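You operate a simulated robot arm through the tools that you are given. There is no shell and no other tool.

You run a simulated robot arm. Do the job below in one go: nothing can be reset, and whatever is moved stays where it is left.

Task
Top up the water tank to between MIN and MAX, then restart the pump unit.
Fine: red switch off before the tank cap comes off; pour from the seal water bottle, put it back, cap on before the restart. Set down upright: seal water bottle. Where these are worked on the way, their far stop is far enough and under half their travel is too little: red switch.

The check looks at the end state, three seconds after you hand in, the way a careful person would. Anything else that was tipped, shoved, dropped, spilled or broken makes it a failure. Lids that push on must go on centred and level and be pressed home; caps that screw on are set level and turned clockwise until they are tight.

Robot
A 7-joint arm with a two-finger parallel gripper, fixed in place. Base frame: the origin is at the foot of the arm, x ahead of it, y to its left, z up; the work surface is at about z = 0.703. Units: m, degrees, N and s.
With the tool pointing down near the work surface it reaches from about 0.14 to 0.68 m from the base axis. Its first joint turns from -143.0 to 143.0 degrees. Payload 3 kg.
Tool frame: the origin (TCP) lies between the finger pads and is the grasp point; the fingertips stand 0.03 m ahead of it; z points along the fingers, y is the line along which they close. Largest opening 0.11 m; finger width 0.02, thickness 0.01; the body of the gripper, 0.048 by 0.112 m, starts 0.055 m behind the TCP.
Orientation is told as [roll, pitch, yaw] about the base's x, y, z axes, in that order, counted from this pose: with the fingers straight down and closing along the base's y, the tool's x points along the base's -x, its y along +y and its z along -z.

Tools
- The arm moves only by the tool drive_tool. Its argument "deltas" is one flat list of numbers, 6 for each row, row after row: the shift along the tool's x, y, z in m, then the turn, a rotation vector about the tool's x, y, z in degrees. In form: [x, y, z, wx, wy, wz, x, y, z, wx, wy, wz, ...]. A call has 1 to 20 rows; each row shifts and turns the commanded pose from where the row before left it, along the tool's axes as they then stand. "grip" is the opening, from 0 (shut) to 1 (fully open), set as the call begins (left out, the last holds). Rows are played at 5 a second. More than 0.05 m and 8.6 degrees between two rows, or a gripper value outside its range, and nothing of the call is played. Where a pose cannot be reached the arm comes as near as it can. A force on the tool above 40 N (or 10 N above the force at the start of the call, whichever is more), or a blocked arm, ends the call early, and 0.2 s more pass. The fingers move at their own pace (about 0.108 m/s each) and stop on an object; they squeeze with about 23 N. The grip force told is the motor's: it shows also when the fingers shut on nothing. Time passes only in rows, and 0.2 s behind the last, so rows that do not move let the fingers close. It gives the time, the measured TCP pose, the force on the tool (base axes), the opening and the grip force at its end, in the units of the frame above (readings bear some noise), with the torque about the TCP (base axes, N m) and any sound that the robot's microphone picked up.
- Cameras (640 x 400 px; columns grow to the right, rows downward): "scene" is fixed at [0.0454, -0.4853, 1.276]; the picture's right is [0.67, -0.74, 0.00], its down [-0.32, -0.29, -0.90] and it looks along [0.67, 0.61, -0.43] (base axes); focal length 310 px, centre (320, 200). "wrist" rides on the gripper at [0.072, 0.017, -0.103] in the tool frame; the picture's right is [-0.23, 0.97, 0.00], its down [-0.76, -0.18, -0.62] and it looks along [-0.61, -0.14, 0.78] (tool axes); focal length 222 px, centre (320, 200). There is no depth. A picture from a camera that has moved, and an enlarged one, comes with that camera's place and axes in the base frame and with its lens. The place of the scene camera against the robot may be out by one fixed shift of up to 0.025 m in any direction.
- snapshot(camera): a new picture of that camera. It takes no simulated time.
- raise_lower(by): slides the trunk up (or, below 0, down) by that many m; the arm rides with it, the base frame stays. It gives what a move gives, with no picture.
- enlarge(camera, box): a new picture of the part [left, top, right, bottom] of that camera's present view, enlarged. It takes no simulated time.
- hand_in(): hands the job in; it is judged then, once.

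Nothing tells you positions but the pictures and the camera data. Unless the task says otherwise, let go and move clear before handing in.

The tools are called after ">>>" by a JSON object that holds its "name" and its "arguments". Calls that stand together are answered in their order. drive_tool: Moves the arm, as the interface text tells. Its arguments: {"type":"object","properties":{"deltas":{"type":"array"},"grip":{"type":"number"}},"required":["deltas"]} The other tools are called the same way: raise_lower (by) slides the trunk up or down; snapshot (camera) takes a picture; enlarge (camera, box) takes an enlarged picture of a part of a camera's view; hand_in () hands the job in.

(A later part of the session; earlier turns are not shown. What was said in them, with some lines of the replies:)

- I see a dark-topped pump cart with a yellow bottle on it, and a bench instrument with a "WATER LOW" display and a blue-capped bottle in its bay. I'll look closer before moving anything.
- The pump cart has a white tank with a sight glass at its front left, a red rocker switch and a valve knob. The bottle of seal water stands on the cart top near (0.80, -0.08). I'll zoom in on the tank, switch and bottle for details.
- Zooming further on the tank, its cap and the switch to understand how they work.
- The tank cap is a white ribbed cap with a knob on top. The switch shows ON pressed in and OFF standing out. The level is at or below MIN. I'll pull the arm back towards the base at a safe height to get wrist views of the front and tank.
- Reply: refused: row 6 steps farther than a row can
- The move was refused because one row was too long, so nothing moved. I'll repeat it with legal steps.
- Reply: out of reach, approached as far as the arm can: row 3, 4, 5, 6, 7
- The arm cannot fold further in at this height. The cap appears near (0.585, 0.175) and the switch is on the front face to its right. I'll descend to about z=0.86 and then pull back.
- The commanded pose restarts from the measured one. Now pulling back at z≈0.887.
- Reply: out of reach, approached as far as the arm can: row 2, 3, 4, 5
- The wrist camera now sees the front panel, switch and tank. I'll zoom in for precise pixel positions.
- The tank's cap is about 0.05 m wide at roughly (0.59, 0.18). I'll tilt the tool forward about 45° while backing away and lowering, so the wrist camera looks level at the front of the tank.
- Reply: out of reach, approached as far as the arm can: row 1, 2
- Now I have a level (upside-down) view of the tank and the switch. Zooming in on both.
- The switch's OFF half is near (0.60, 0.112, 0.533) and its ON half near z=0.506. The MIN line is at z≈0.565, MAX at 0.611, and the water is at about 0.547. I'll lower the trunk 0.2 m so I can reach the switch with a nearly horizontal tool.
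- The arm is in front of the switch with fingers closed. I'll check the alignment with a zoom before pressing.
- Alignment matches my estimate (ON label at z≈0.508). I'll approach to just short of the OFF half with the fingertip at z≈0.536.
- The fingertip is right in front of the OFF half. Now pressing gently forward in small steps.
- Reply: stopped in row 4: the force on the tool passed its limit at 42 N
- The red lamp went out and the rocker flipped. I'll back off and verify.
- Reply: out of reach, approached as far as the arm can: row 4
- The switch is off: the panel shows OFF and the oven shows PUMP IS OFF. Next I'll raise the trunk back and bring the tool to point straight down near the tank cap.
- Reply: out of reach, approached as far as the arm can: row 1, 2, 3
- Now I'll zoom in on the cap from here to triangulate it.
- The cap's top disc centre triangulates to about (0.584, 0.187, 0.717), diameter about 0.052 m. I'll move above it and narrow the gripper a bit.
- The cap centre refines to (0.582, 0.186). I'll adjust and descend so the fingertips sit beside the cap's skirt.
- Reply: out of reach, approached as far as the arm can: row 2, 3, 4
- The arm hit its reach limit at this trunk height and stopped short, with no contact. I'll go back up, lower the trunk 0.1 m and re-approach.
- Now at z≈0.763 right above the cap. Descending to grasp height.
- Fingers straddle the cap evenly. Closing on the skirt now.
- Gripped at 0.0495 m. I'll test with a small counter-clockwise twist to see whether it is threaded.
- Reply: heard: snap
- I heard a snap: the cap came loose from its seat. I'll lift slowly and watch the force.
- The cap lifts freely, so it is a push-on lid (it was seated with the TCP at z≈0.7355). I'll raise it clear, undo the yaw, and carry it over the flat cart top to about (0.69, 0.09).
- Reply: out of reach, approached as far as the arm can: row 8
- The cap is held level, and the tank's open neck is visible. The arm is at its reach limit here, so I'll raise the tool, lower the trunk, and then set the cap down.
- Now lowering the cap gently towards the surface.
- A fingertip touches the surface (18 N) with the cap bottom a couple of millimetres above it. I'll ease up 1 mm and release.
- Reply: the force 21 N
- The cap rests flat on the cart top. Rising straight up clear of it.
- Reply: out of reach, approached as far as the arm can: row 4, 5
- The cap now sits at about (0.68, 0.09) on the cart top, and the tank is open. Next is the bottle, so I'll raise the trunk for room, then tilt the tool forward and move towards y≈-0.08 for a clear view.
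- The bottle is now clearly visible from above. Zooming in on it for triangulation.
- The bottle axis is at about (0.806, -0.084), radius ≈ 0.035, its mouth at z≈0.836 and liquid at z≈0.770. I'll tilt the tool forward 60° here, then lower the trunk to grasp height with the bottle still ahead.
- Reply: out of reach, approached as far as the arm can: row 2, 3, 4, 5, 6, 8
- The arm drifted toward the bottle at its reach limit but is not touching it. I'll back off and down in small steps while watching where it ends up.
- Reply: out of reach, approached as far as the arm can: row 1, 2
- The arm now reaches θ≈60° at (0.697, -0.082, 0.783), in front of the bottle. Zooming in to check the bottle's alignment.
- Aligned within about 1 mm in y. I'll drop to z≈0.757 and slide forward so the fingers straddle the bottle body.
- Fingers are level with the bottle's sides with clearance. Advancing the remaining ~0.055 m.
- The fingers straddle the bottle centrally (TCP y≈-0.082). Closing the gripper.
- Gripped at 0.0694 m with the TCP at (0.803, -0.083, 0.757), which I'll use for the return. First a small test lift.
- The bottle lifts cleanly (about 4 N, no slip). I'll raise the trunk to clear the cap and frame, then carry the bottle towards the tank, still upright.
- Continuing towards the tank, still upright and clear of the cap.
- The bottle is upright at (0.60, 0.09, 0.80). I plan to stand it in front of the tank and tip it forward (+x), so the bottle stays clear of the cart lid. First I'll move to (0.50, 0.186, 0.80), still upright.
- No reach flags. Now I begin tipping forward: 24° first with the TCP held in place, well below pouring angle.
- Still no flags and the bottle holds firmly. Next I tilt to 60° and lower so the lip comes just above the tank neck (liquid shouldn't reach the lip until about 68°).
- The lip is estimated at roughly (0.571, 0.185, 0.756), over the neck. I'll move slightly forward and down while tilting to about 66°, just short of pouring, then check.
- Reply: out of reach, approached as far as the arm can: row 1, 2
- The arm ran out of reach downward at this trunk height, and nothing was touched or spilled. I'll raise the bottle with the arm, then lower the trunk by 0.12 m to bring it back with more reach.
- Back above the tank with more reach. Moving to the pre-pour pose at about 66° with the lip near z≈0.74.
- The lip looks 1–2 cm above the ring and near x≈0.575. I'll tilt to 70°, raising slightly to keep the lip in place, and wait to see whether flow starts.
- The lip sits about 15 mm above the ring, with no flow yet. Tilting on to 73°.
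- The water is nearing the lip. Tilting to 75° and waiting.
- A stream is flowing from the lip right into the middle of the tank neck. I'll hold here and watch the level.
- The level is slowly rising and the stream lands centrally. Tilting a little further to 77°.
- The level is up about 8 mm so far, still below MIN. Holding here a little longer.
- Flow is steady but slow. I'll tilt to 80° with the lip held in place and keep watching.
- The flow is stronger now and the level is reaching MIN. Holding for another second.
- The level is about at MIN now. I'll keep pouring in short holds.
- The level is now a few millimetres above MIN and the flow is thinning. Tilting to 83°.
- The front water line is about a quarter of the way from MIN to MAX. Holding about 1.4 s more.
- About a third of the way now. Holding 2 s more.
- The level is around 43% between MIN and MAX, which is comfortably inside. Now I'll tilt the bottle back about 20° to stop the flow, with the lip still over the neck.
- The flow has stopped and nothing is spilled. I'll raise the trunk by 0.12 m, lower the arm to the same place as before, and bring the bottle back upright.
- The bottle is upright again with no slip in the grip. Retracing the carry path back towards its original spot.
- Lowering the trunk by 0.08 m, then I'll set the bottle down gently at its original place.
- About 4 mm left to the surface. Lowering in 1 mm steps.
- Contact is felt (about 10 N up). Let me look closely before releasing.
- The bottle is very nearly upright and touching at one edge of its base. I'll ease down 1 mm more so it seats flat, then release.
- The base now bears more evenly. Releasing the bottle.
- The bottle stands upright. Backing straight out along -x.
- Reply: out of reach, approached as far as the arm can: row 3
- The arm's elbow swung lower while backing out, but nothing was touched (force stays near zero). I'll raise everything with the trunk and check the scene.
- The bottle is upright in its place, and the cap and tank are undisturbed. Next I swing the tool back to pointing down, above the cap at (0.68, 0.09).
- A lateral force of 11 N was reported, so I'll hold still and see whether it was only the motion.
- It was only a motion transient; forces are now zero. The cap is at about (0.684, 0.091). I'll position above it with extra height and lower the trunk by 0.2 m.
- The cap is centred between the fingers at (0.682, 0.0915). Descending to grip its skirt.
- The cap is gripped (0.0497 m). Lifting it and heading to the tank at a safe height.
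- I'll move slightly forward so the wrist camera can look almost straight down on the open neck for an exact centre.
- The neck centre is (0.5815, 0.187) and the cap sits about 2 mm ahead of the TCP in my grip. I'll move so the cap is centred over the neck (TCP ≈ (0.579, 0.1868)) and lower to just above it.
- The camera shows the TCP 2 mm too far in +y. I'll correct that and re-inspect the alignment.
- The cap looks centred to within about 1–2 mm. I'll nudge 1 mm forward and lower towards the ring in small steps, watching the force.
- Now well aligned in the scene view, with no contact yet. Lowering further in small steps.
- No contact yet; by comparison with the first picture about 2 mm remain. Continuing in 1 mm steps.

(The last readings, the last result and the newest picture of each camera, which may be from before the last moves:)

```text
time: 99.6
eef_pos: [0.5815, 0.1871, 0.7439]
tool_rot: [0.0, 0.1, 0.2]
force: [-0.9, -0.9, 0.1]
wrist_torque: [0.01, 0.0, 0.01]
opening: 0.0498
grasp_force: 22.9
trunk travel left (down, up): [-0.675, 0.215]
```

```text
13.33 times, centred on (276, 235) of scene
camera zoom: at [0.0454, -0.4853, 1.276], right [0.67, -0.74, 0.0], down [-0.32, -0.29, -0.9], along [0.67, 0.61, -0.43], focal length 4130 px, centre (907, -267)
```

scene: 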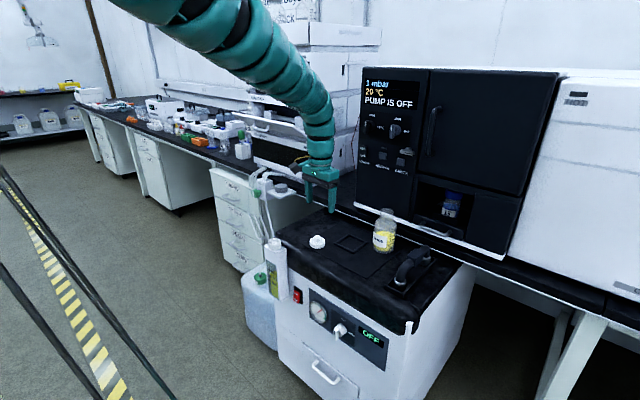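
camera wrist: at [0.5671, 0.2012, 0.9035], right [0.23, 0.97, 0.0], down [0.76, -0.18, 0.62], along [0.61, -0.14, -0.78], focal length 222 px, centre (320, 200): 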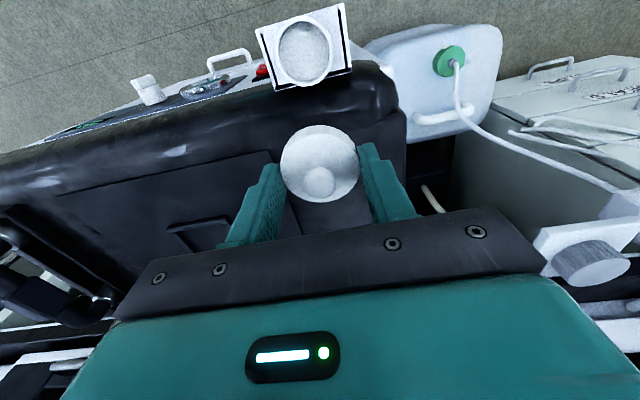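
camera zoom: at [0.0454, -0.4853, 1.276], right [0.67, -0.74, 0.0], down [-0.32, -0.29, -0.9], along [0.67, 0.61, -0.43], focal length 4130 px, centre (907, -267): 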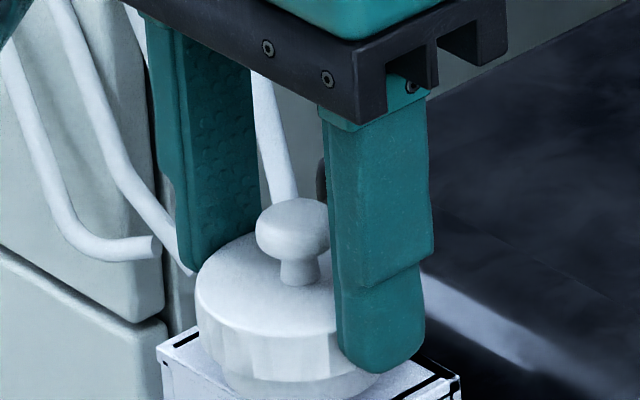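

>>> {"name": "drive_tool", "arguments": {"deltas": [0, 0, 0.001, 0, 0, 0, 0, 0, 0.001, 0, 0, 0, 0, 0, 0, 0, 0, 0], "grip": 0}}

>>> {"name": "enlarge", "arguments": {"camera": "scene", "box": [258, 230, 290, 250]}}

```text
time: 100.4
eef_pos: [0.5803, 0.1857, 0.7458]
tool_rot: [0.1, -0.2, 0.1]
force: [-3.9, 1.7, 24.8]
wrist_torque: [0.01, 0.21, 0.03]
opening: 0.0496
grasp_force: 22.9
trunk travel left (down, up): [-0.675, 0.215]
heard: snap
```

```text
16.00 times, centred on (274, 240) of scene
camera zoom: at [0.0454, -0.4853, 1.276], right [0.67, -0.74, 0.0], down [-0.32, -0.29, -0.9], along [0.67, 0.61, -0.43], focal length 4956 px, centre (1056, -440)
```

zoom: 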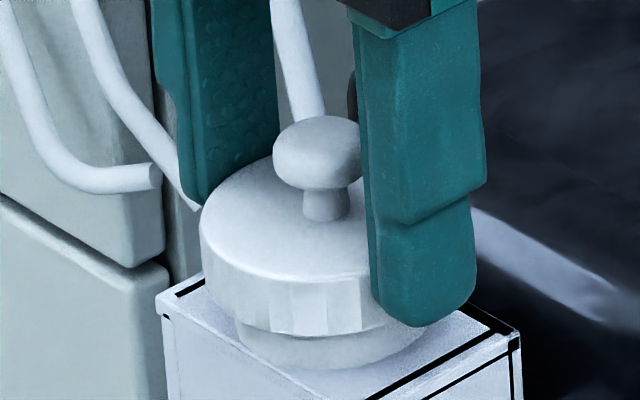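

A snap was heard, and the cap now sits exactly as in the very first picture. Releasing and rising clear.

>>> {"name": "drive_tool", "arguments": {"deltas": [0, 0, 0, 0, 0, 0, 0, 0, 0, 0, 0, 0], "grip": 0.75}}

>>> {"name": "drive_tool", "arguments": {"deltas": [0, 0, -0.01, 0, 0, 0, 0, 0, -0.02, 0, 0, 0, 0, 0, -0.03, 0, 0, 0], "grip": 0.75}}

>>> {"name": "enlarge", "arguments": {"camera": "scene", "box": [258, 230, 290, 250]}}

>>> {"name": "snapshot", "arguments": {"camera": "wrist"}}

```text
time: 101.0
eef_pos: [0.5821, 0.1854, 0.741]
tool_rot: [-0.1, -0.1, 0.0]
force: [0.5, 0.1, -0.2]
wrist_torque: [0.04, 0.05, 0.01]
opening: 0.0826
grasp_force: 0.0
trunk travel left (down, up): [-0.675, 0.215]
```

```text
time: 101.8
eef_pos: [0.5806, 0.188, 0.8019]
tool_rot: [-0.2, 0.2, 0.1]
force: [-0.2, 0.1, 0.2]
wrist_torque: [0.0, -0.03, 0.01]
opening: 0.0827
grasp_force: 0.1
trunk travel left (down, up): [-0.675, 0.215]
```

```text
16.00 times, centred on (274, 240) of scene
camera zoom: at [0.0454, -0.4853, 1.276], right [0.67, -0.74, 0.0], down [-0.32, -0.29, -0.9], along [0.67, 0.61, -0.43], focal length 4956 px, centre (1056, -440)
```

zoom: 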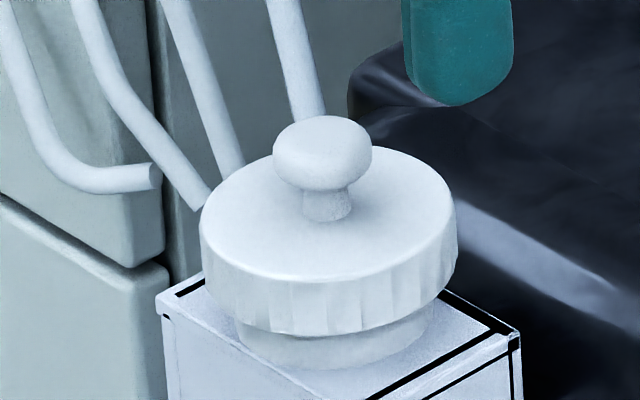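

```text
taken
camera wrist: at [0.5078, 0.2045, 0.9056], right [0.23, 0.97, 0.0], down [0.76, -0.17, 0.62], along [0.61, -0.14, -0.78], focal length 222 px, centre (320, 200)
```

wrist: 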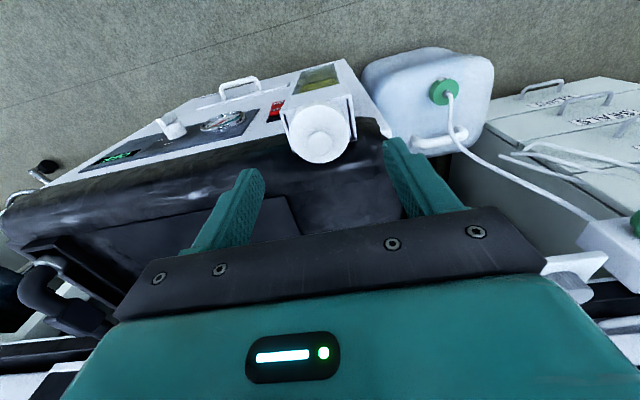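

The cap is seated exactly like at the start. Now for the restart: I'll raise the trunk, back the tool out to the front and tilt it forward again to reach the switch.

>>> {"name": "raise_lower", "arguments": {"by": 0.1}}

>>> {"name": "drive_tool", "arguments": {"deltas": [0.0233, -0.0133, 0.01, 0, 0, 0, 0.0233, -0.0133, 0.01, 0, 0, 0, 0.0233, -0.0133, 0.01, 0, 0, 0, 0, 0, 0, 0, 0, 0], "grip": 0.75}}

>>> {"name": "snapshot", "arguments": {"camera": "scene"}}

```text
time: 103.1
eef_pos: [0.5809, 0.1874, 0.9028]
tool_rot: [-0.1, 0.0, 0.1]
force: [-0.4, -0.1, 1.2]
wrist_torque: [-0.02, -0.05, -0.02]
opening: 0.0824
grasp_force: 0.0
trunk travel left (down, up): [-0.775, 0.115]
```

```text
time: 104.1
eef_pos: [0.5116, 0.148, 0.8736]
tool_rot: [-0.1, 0.0, 0.1]
force: [0.3, 0.5, 0.5]
wrist_torque: [0.03, 0.01, 0.01]
opening: 0.0828
grasp_force: 0.1
trunk travel left (down, up): [-0.775, 0.115]
```

```text
taken
```

scene: 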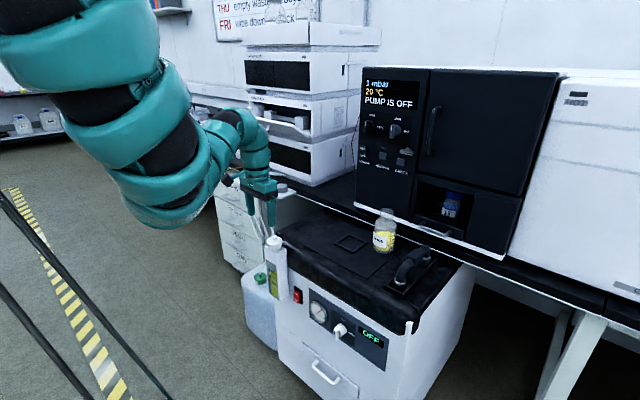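

All objects are in place. Repeating the earlier path: tilt to 45° while backing away and down.

>>> {"name": "drive_tool", "arguments": {"deltas": [0.0183, -0.003, 0.035, 0, -7.5, 0, 0.0227, -0.003, 0.0323, 0, -7.5, 0, 0.0267, -0.003, 0.0291, 0, -7.5, 0, 0.0303, -0.003, 0.0253, 0, -7.5, 0, 0.0333, -0.003, 0.0212, 0, -7.5, 0, 0.0358, -0.003, 0.0166, 0, -7.5, 0, 0, 0, 0, 0, 0, 0], "grip": 0}}

>>> {"name": "snapshot", "arguments": {"camera": "wrist"}}

>>> {"name": "snapshot", "arguments": {"camera": "scene"}}

```text
time: 105.7
eef_pos: [0.4025, 0.1306, 0.6622]
tool_rot: [-0.1, -44.9, 0.4]
force: [0.5, -0.4, -0.3]
wrist_torque: [0.01, -0.02, 0.0]
opening: 0.0
grasp_force: 23.1
trunk travel left (down, up): [-0.775, 0.115]
```

```text
taken
camera wrist: at [0.2764, 0.1474, 0.6833], right [0.16, 0.97, 0.16], down [0.1, -0.18, 0.98], along [0.98, -0.14, -0.12], focal length 222 px, centre (320, 200)
```

wrist: 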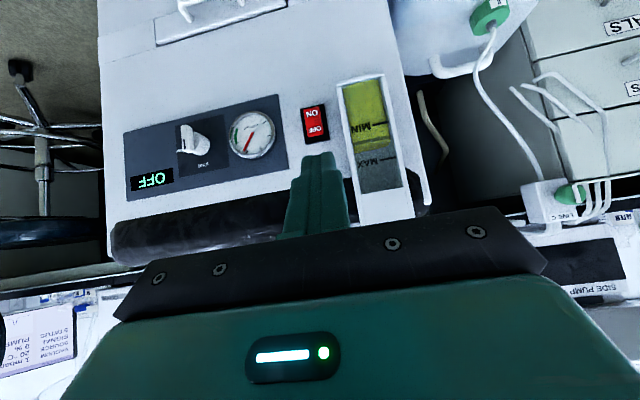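

```text
taken
```

scene: 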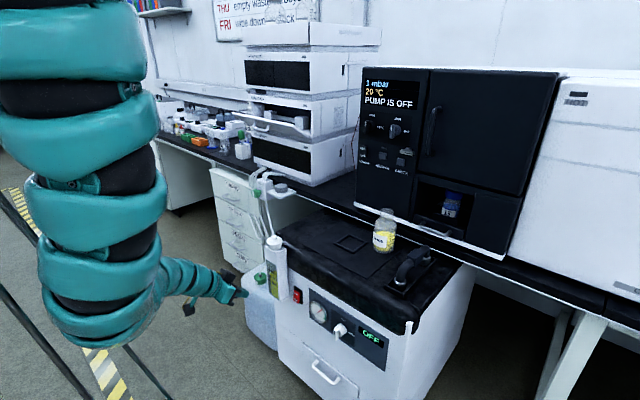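

The wrist camera now looks level at the tank, so I'll check the level and the rocker closely.

>>> {"name": "enlarge", "arguments": {"camera": "wrist", "box": [325, 60, 425, 210]}}

>>> {"name": "enlarge", "arguments": {"camera": "wrist", "box": [285, 90, 345, 160]}}

>>> {"name": "enlarge", "arguments": {"camera": "scene", "box": [350, 195, 430, 265]}}

```text
2.67 times, centred on (375, 135) of wrist
camera zoom: at [0.2764, 0.1474, 0.6833], right [0.16, 0.97, 0.16], down [0.1, -0.18, 0.98], along [0.98, -0.14, -0.12], focal length 592 px, centre (173, 373)
```

zoom: 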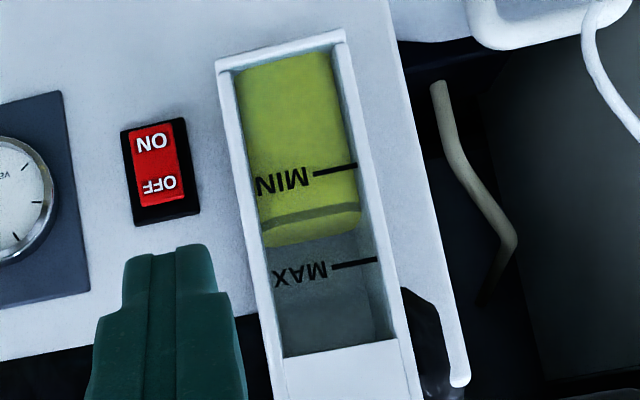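

```text
5.71 times, centred on (315, 125) of wrist
camera zoom: at [0.2764, 0.1474, 0.6833], right [0.16, 0.97, 0.16], down [0.1, -0.18, 0.98], along [0.98, -0.14, -0.12], focal length 1269 px, centre (349, 629)
```

zoom: 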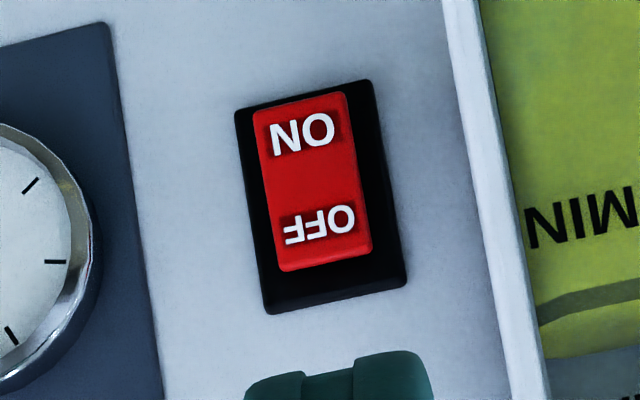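

```text
5.71 times, centred on (390, 230) of scene
camera zoom: at [0.0454, -0.4853, 1.276], right [0.67, -0.74, 0.0], down [-0.32, -0.29, -0.9], along [0.67, 0.61, -0.43], focal length 1770 px, centre (-80, 29)
```

zoom: 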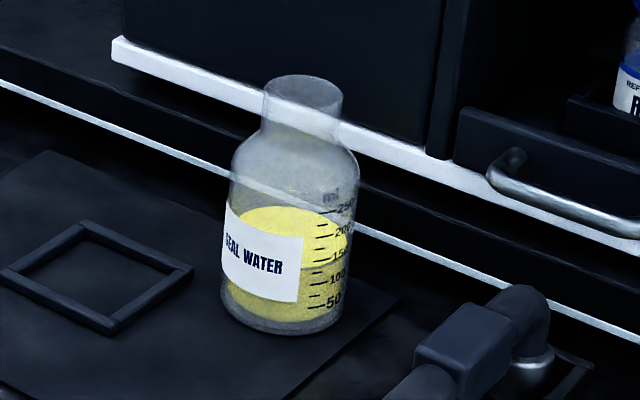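

The level is midway between MIN and MAX, and the bottle stands upright in its place. Now lowering the trunk and lining up with the ON half of the switch (z≈0.503).

>>> {"name": "raise_lower", "arguments": {"by": -0.2}}

>>> {"name": "drive_tool", "arguments": {"deltas": [-0.0279, -0.0062, 0.0086, 0, -7.33, 0, -0.0266, -0.0062, 0.012, 0, -7.33, 0, -0.0248, -0.0062, 0.0154, 0, -7.33, 0, 0, 0, 0, 0, 0, 0], "grip": 0}}

>>> {"name": "snapshot", "arguments": {"camera": "wrist"}}

>>> {"name": "snapshot", "arguments": {"camera": "scene"}}

```text
time: 107.9
eef_pos: [0.4018, 0.1325, 0.4622]
tool_rot: [0.0, -45.1, 0.4]
force: [-1.2, -0.9, -0.6]
wrist_torque: [0.0, -0.03, -0.01]
opening: 0.0001
grasp_force: 22.9
trunk travel left (down, up): [-0.575, 0.315]
```

```text
time: 108.9
eef_pos: [0.4807, 0.1123, 0.5026]
tool_rot: [-0.2, -67.0, 0.2]
force: [0.4, 0.0, 0.3]
wrist_torque: [0.01, -0.05, 0.02]
opening: 0.0
grasp_force: 22.8
trunk travel left (down, up): [-0.575, 0.315]
```

```text
taken
camera wrist: at [0.3565, 0.1297, 0.4755], right [0.09, 0.97, 0.21], down [-0.28, -0.18, 0.94], along [0.96, -0.14, 0.25], focal length 222 px, centre (320, 200)
```

wrist: 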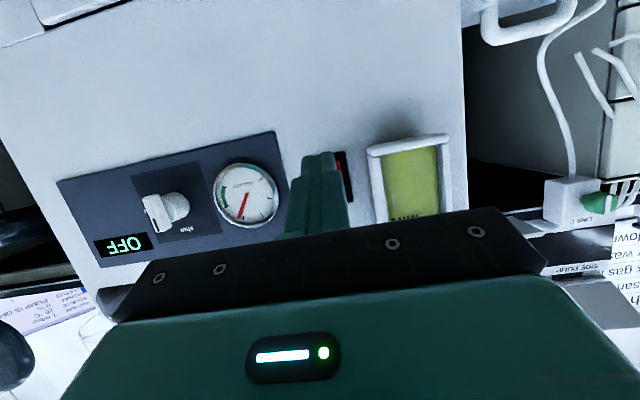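

```text
taken
```

scene: 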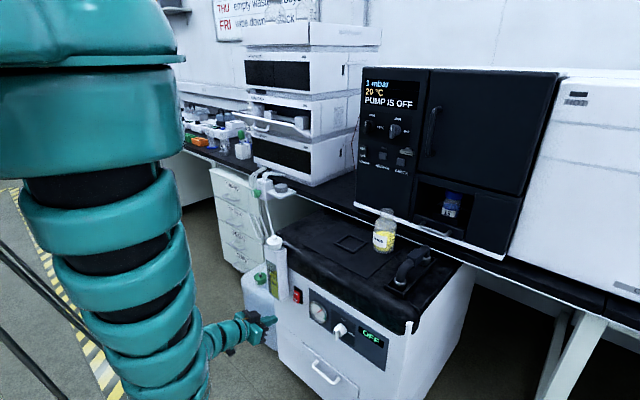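

The tool is in line with the ON half. Moving in to just short of contact.

>>> {"name": "drive_tool", "arguments": {"deltas": [-0.0032, -0.0005, -0.0014, 0, 0, 0, -0.0078, 0, 0.0184, 0, 0, 0, -0.0078, 0, 0.0184, 0, 0, 0, -0.0078, 0, 0.0184, 0, 0, 0, -0.0066, 0, 0.0156, 0, 0, 0], "grip": 0}}

>>> {"name": "enlarge", "arguments": {"camera": "scene", "box": [260, 265, 340, 335]}}

>>> {"name": "snapshot", "arguments": {"camera": "wrist"}}

```text
time: 110.1
eef_pos: [0.5559, 0.1128, 0.5039]
tool_rot: [-0.3, -67.0, 0.3]
force: [-0.1, 0.0, 0.6]
wrist_torque: [-0.03, -0.06, 0.0]
opening: 0.0001
grasp_force: 22.7
trunk travel left (down, up): [-0.575, 0.315]
```

```text
5.71 times, centred on (300, 300) of scene
camera zoom: at [0.0454, -0.4853, 1.276], right [0.67, -0.74, 0.0], down [-0.32, -0.29, -0.9], along [0.67, 0.61, -0.43], focal length 1770 px, centre (434, -371)
```

zoom: 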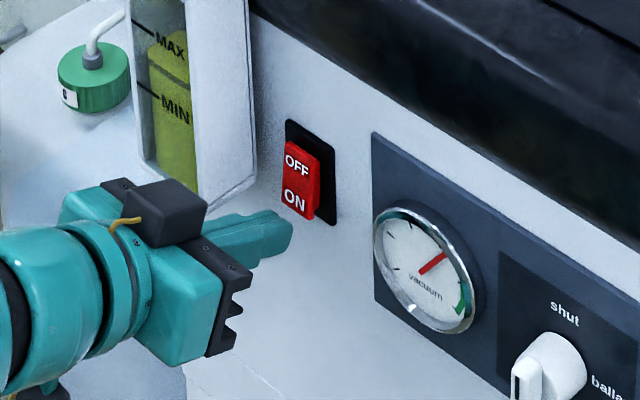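

```text
taken
camera wrist: at [0.4326, 0.1287, 0.4795], right [0.09, 0.97, 0.21], down [-0.28, -0.18, 0.94], along [0.96, -0.14, 0.25], focal length 222 px, centre (320, 200)
```

wrist: 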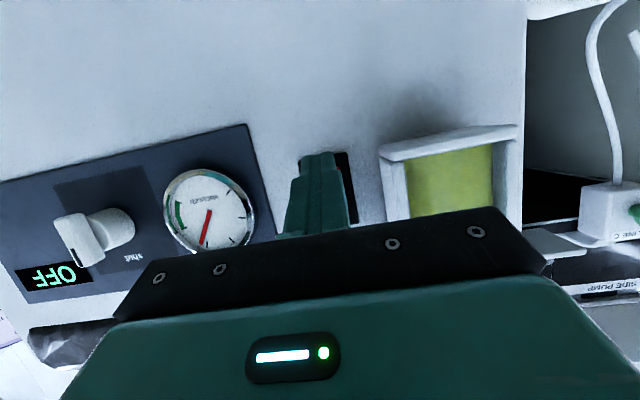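

The fingertip is in front of the ON half. Pressing gently forward.

>>> {"name": "drive_tool", "arguments": {"deltas": [-0.0016, 0, 0.0037, 0, 0, 0, -0.0016, 0, 0.0037, 0, 0, 0, -0.0016, 0, 0.0037, 0, 0, 0, -0.0012, 0, 0.0028, 0, 0, 0, -0.0008, 0, 0.0018, 0, 0, 0], "grip": 0}}

>>> {"name": "enlarge", "arguments": {"camera": "scene", "box": [260, 265, 340, 335]}}

```text
time: 111.3
eef_pos: [0.5685, 0.1146, 0.504]
tool_rot: [-0.2, -66.5, 0.5]
force: [-12.4, -0.2, 3.4]
wrist_torque: [0.02, -0.06, 0.01]
opening: 0.0
grasp_force: 23.1
trunk travel left (down, up): [-0.575, 0.315]
stopped in row 5: the force on the tool passed its limit at 42 N (the readings are from after the stop); the commanded pose is now the measured one
```

```text
5.71 times, centred on (300, 300) of scene
camera zoom: at [0.0454, -0.4853, 1.276], right [0.67, -0.74, 0.0], down [-0.32, -0.29, -0.9], along [0.67, 0.61, -0.43], focal length 1770 px, centre (434, -371)
```

zoom: 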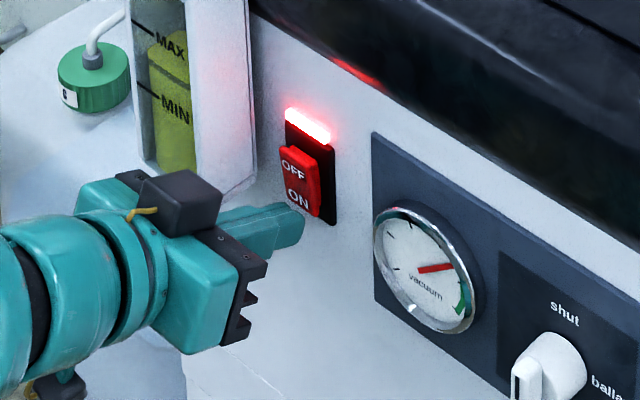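

The red lamp is lit again and the gauge needle is moving. I'll back away and check the displays.

>>> {"name": "drive_tool", "arguments": {"deltas": [0.0078, 0, -0.0184, 0, 0, 0, 0.0117, 0, -0.0276, 0, 0, 0, 0.0117, 0, -0.0276, 0, 0, 0, 0, 0, 0, 0, 0, 0, 0, 0, 0, 0, 0, 0], "grip": 0}}

>>> {"name": "enlarge", "arguments": {"camera": "scene", "box": [240, 220, 440, 350]}}

>>> {"name": "enlarge", "arguments": {"camera": "scene", "box": [350, 70, 440, 180]}}

>>> {"name": "enlarge", "arguments": {"camera": "scene", "box": [285, 280, 309, 310]}}

>>> {"name": "snapshot", "arguments": {"camera": "scene"}}

```text
time: 112.5
eef_pos: [0.4883, 0.112, 0.5034]
tool_rot: [-0.4, -66.6, 0.5]
force: [0.0, 0.3, 0.3]
wrist_torque: [0.02, 0.01, 0.02]
opening: 0.0
grasp_force: 22.8
trunk travel left (down, up): [-0.575, 0.315]
```

```text
3.08 times, centred on (340, 285) of scene
camera zoom: at [0.0454, -0.4853, 1.276], right [0.67, -0.74, 0.0], down [-0.32, -0.29, -0.9], along [0.67, 0.61, -0.43], focal length 953 px, centre (258, -62)
```

zoom: 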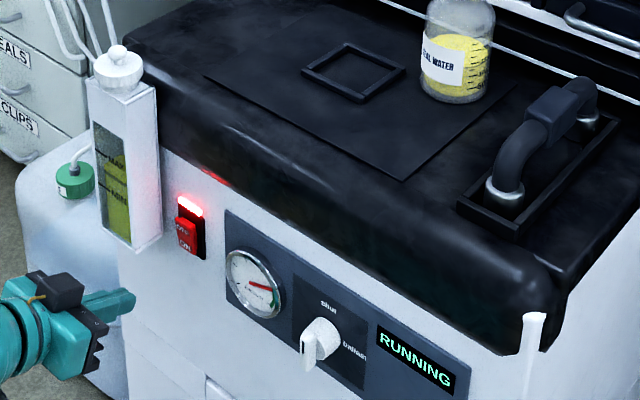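

```text
3.64 times, centred on (395, 125) of scene
camera zoom: at [0.0454, -0.4853, 1.276], right [0.67, -0.74, 0.0], down [-0.32, -0.29, -0.9], along [0.67, 0.61, -0.43], focal length 1126 px, centre (47, 473)
```

zoom: 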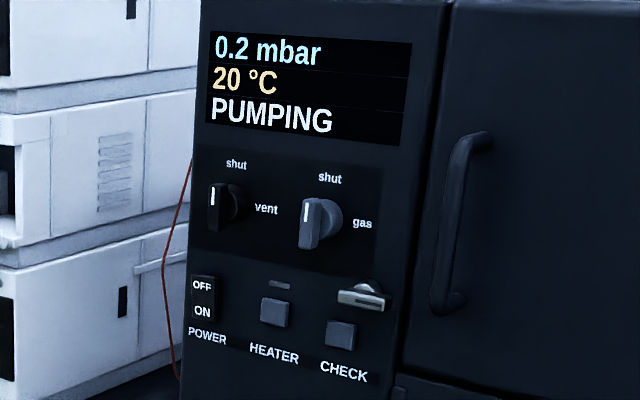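

```text
13.33 times, centred on (297, 295) of scene
camera zoom: at [0.0454, -0.4853, 1.276], right [0.67, -0.74, 0.0], down [-0.32, -0.29, -0.9], along [0.67, 0.61, -0.43], focal length 4130 px, centre (627, -1067)
```

zoom: 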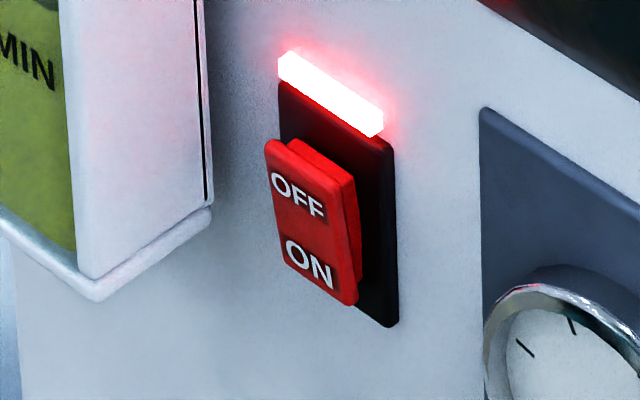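

```text
taken
```

scene: 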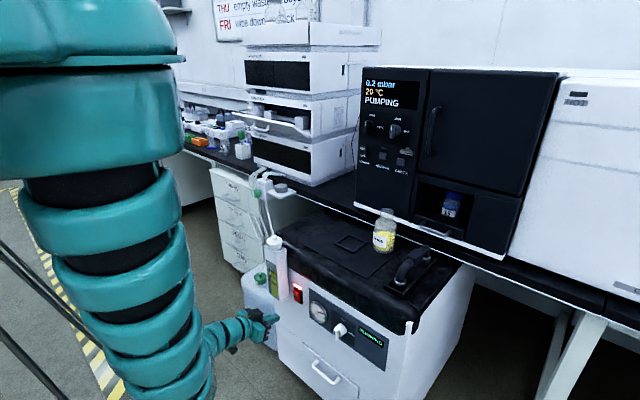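

The panel shows RUNNING and the oven PUMPING at 0.2 mbar. One last close check of the cap, tank and bottle.

>>> {"name": "enlarge", "arguments": {"camera": "scene", "box": [250, 225, 310, 315]}}

>>> {"name": "enlarge", "arguments": {"camera": "scene", "box": [330, 195, 430, 275]}}

```text
4.44 times, centred on (280, 270) of scene
camera zoom: at [0.0454, -0.4853, 1.276], right [0.67, -0.74, 0.0], down [-0.32, -0.29, -0.9], along [0.67, 0.61, -0.43], focal length 1376 px, centre (498, -111)
```

zoom: 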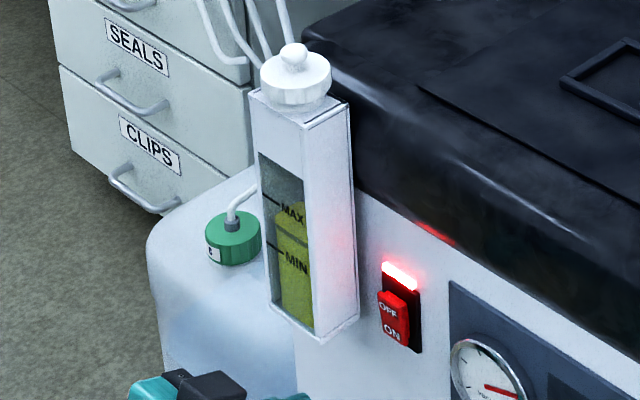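

```text
5.00 times, centred on (380, 235) of scene
camera zoom: at [0.0454, -0.4853, 1.276], right [0.67, -0.74, 0.0], down [-0.32, -0.29, -0.9], along [0.67, 0.61, -0.43], focal length 1549 px, centre (20, 25)
```

zoom: 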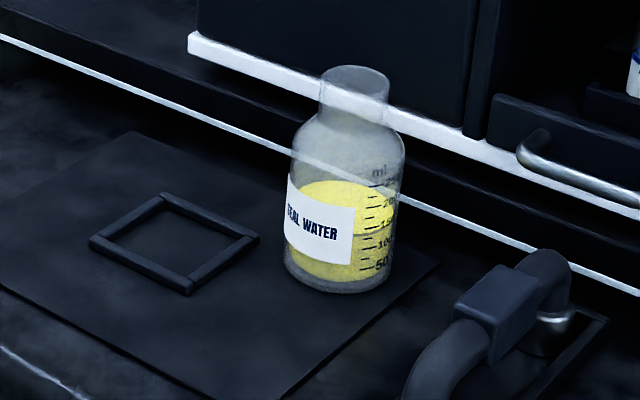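

The level sits between MIN and MAX, the cap is home and level, and the bottle stands upright in its original place. The switch is fully ON with the pump running, and the gripper is empty and clear, so I'm handing in.

>>> {"name": "hand_in", "arguments": {}}

```text
The job is handed in.
```

The water tank is topped up to about midway between MIN and MAX, and the pump unit is running again. Its panel shows RUNNING, and the oven display shows PUMPING at 0.2 mbar.

- **Order:** the red switch went off before the cap came off. The cap was back on before the restart.
- **Pour:** I poured from the seal water bottle into the tank neck and saw no spills.
- **Bottle:** it stands upright where it was at the start.
- **Cap:** it pushes on. I heard it snap home, and it sits level, as in the first picture.
- **Switch:** it was pressed to its far stop each time, off and then on.

While putting the cap down on the cart, a fingertip pressed on the surface with about 18 N and rubbed a little as the gripper opened. I saw no mark in the pictures. The gripper is empty and clear of the cart.
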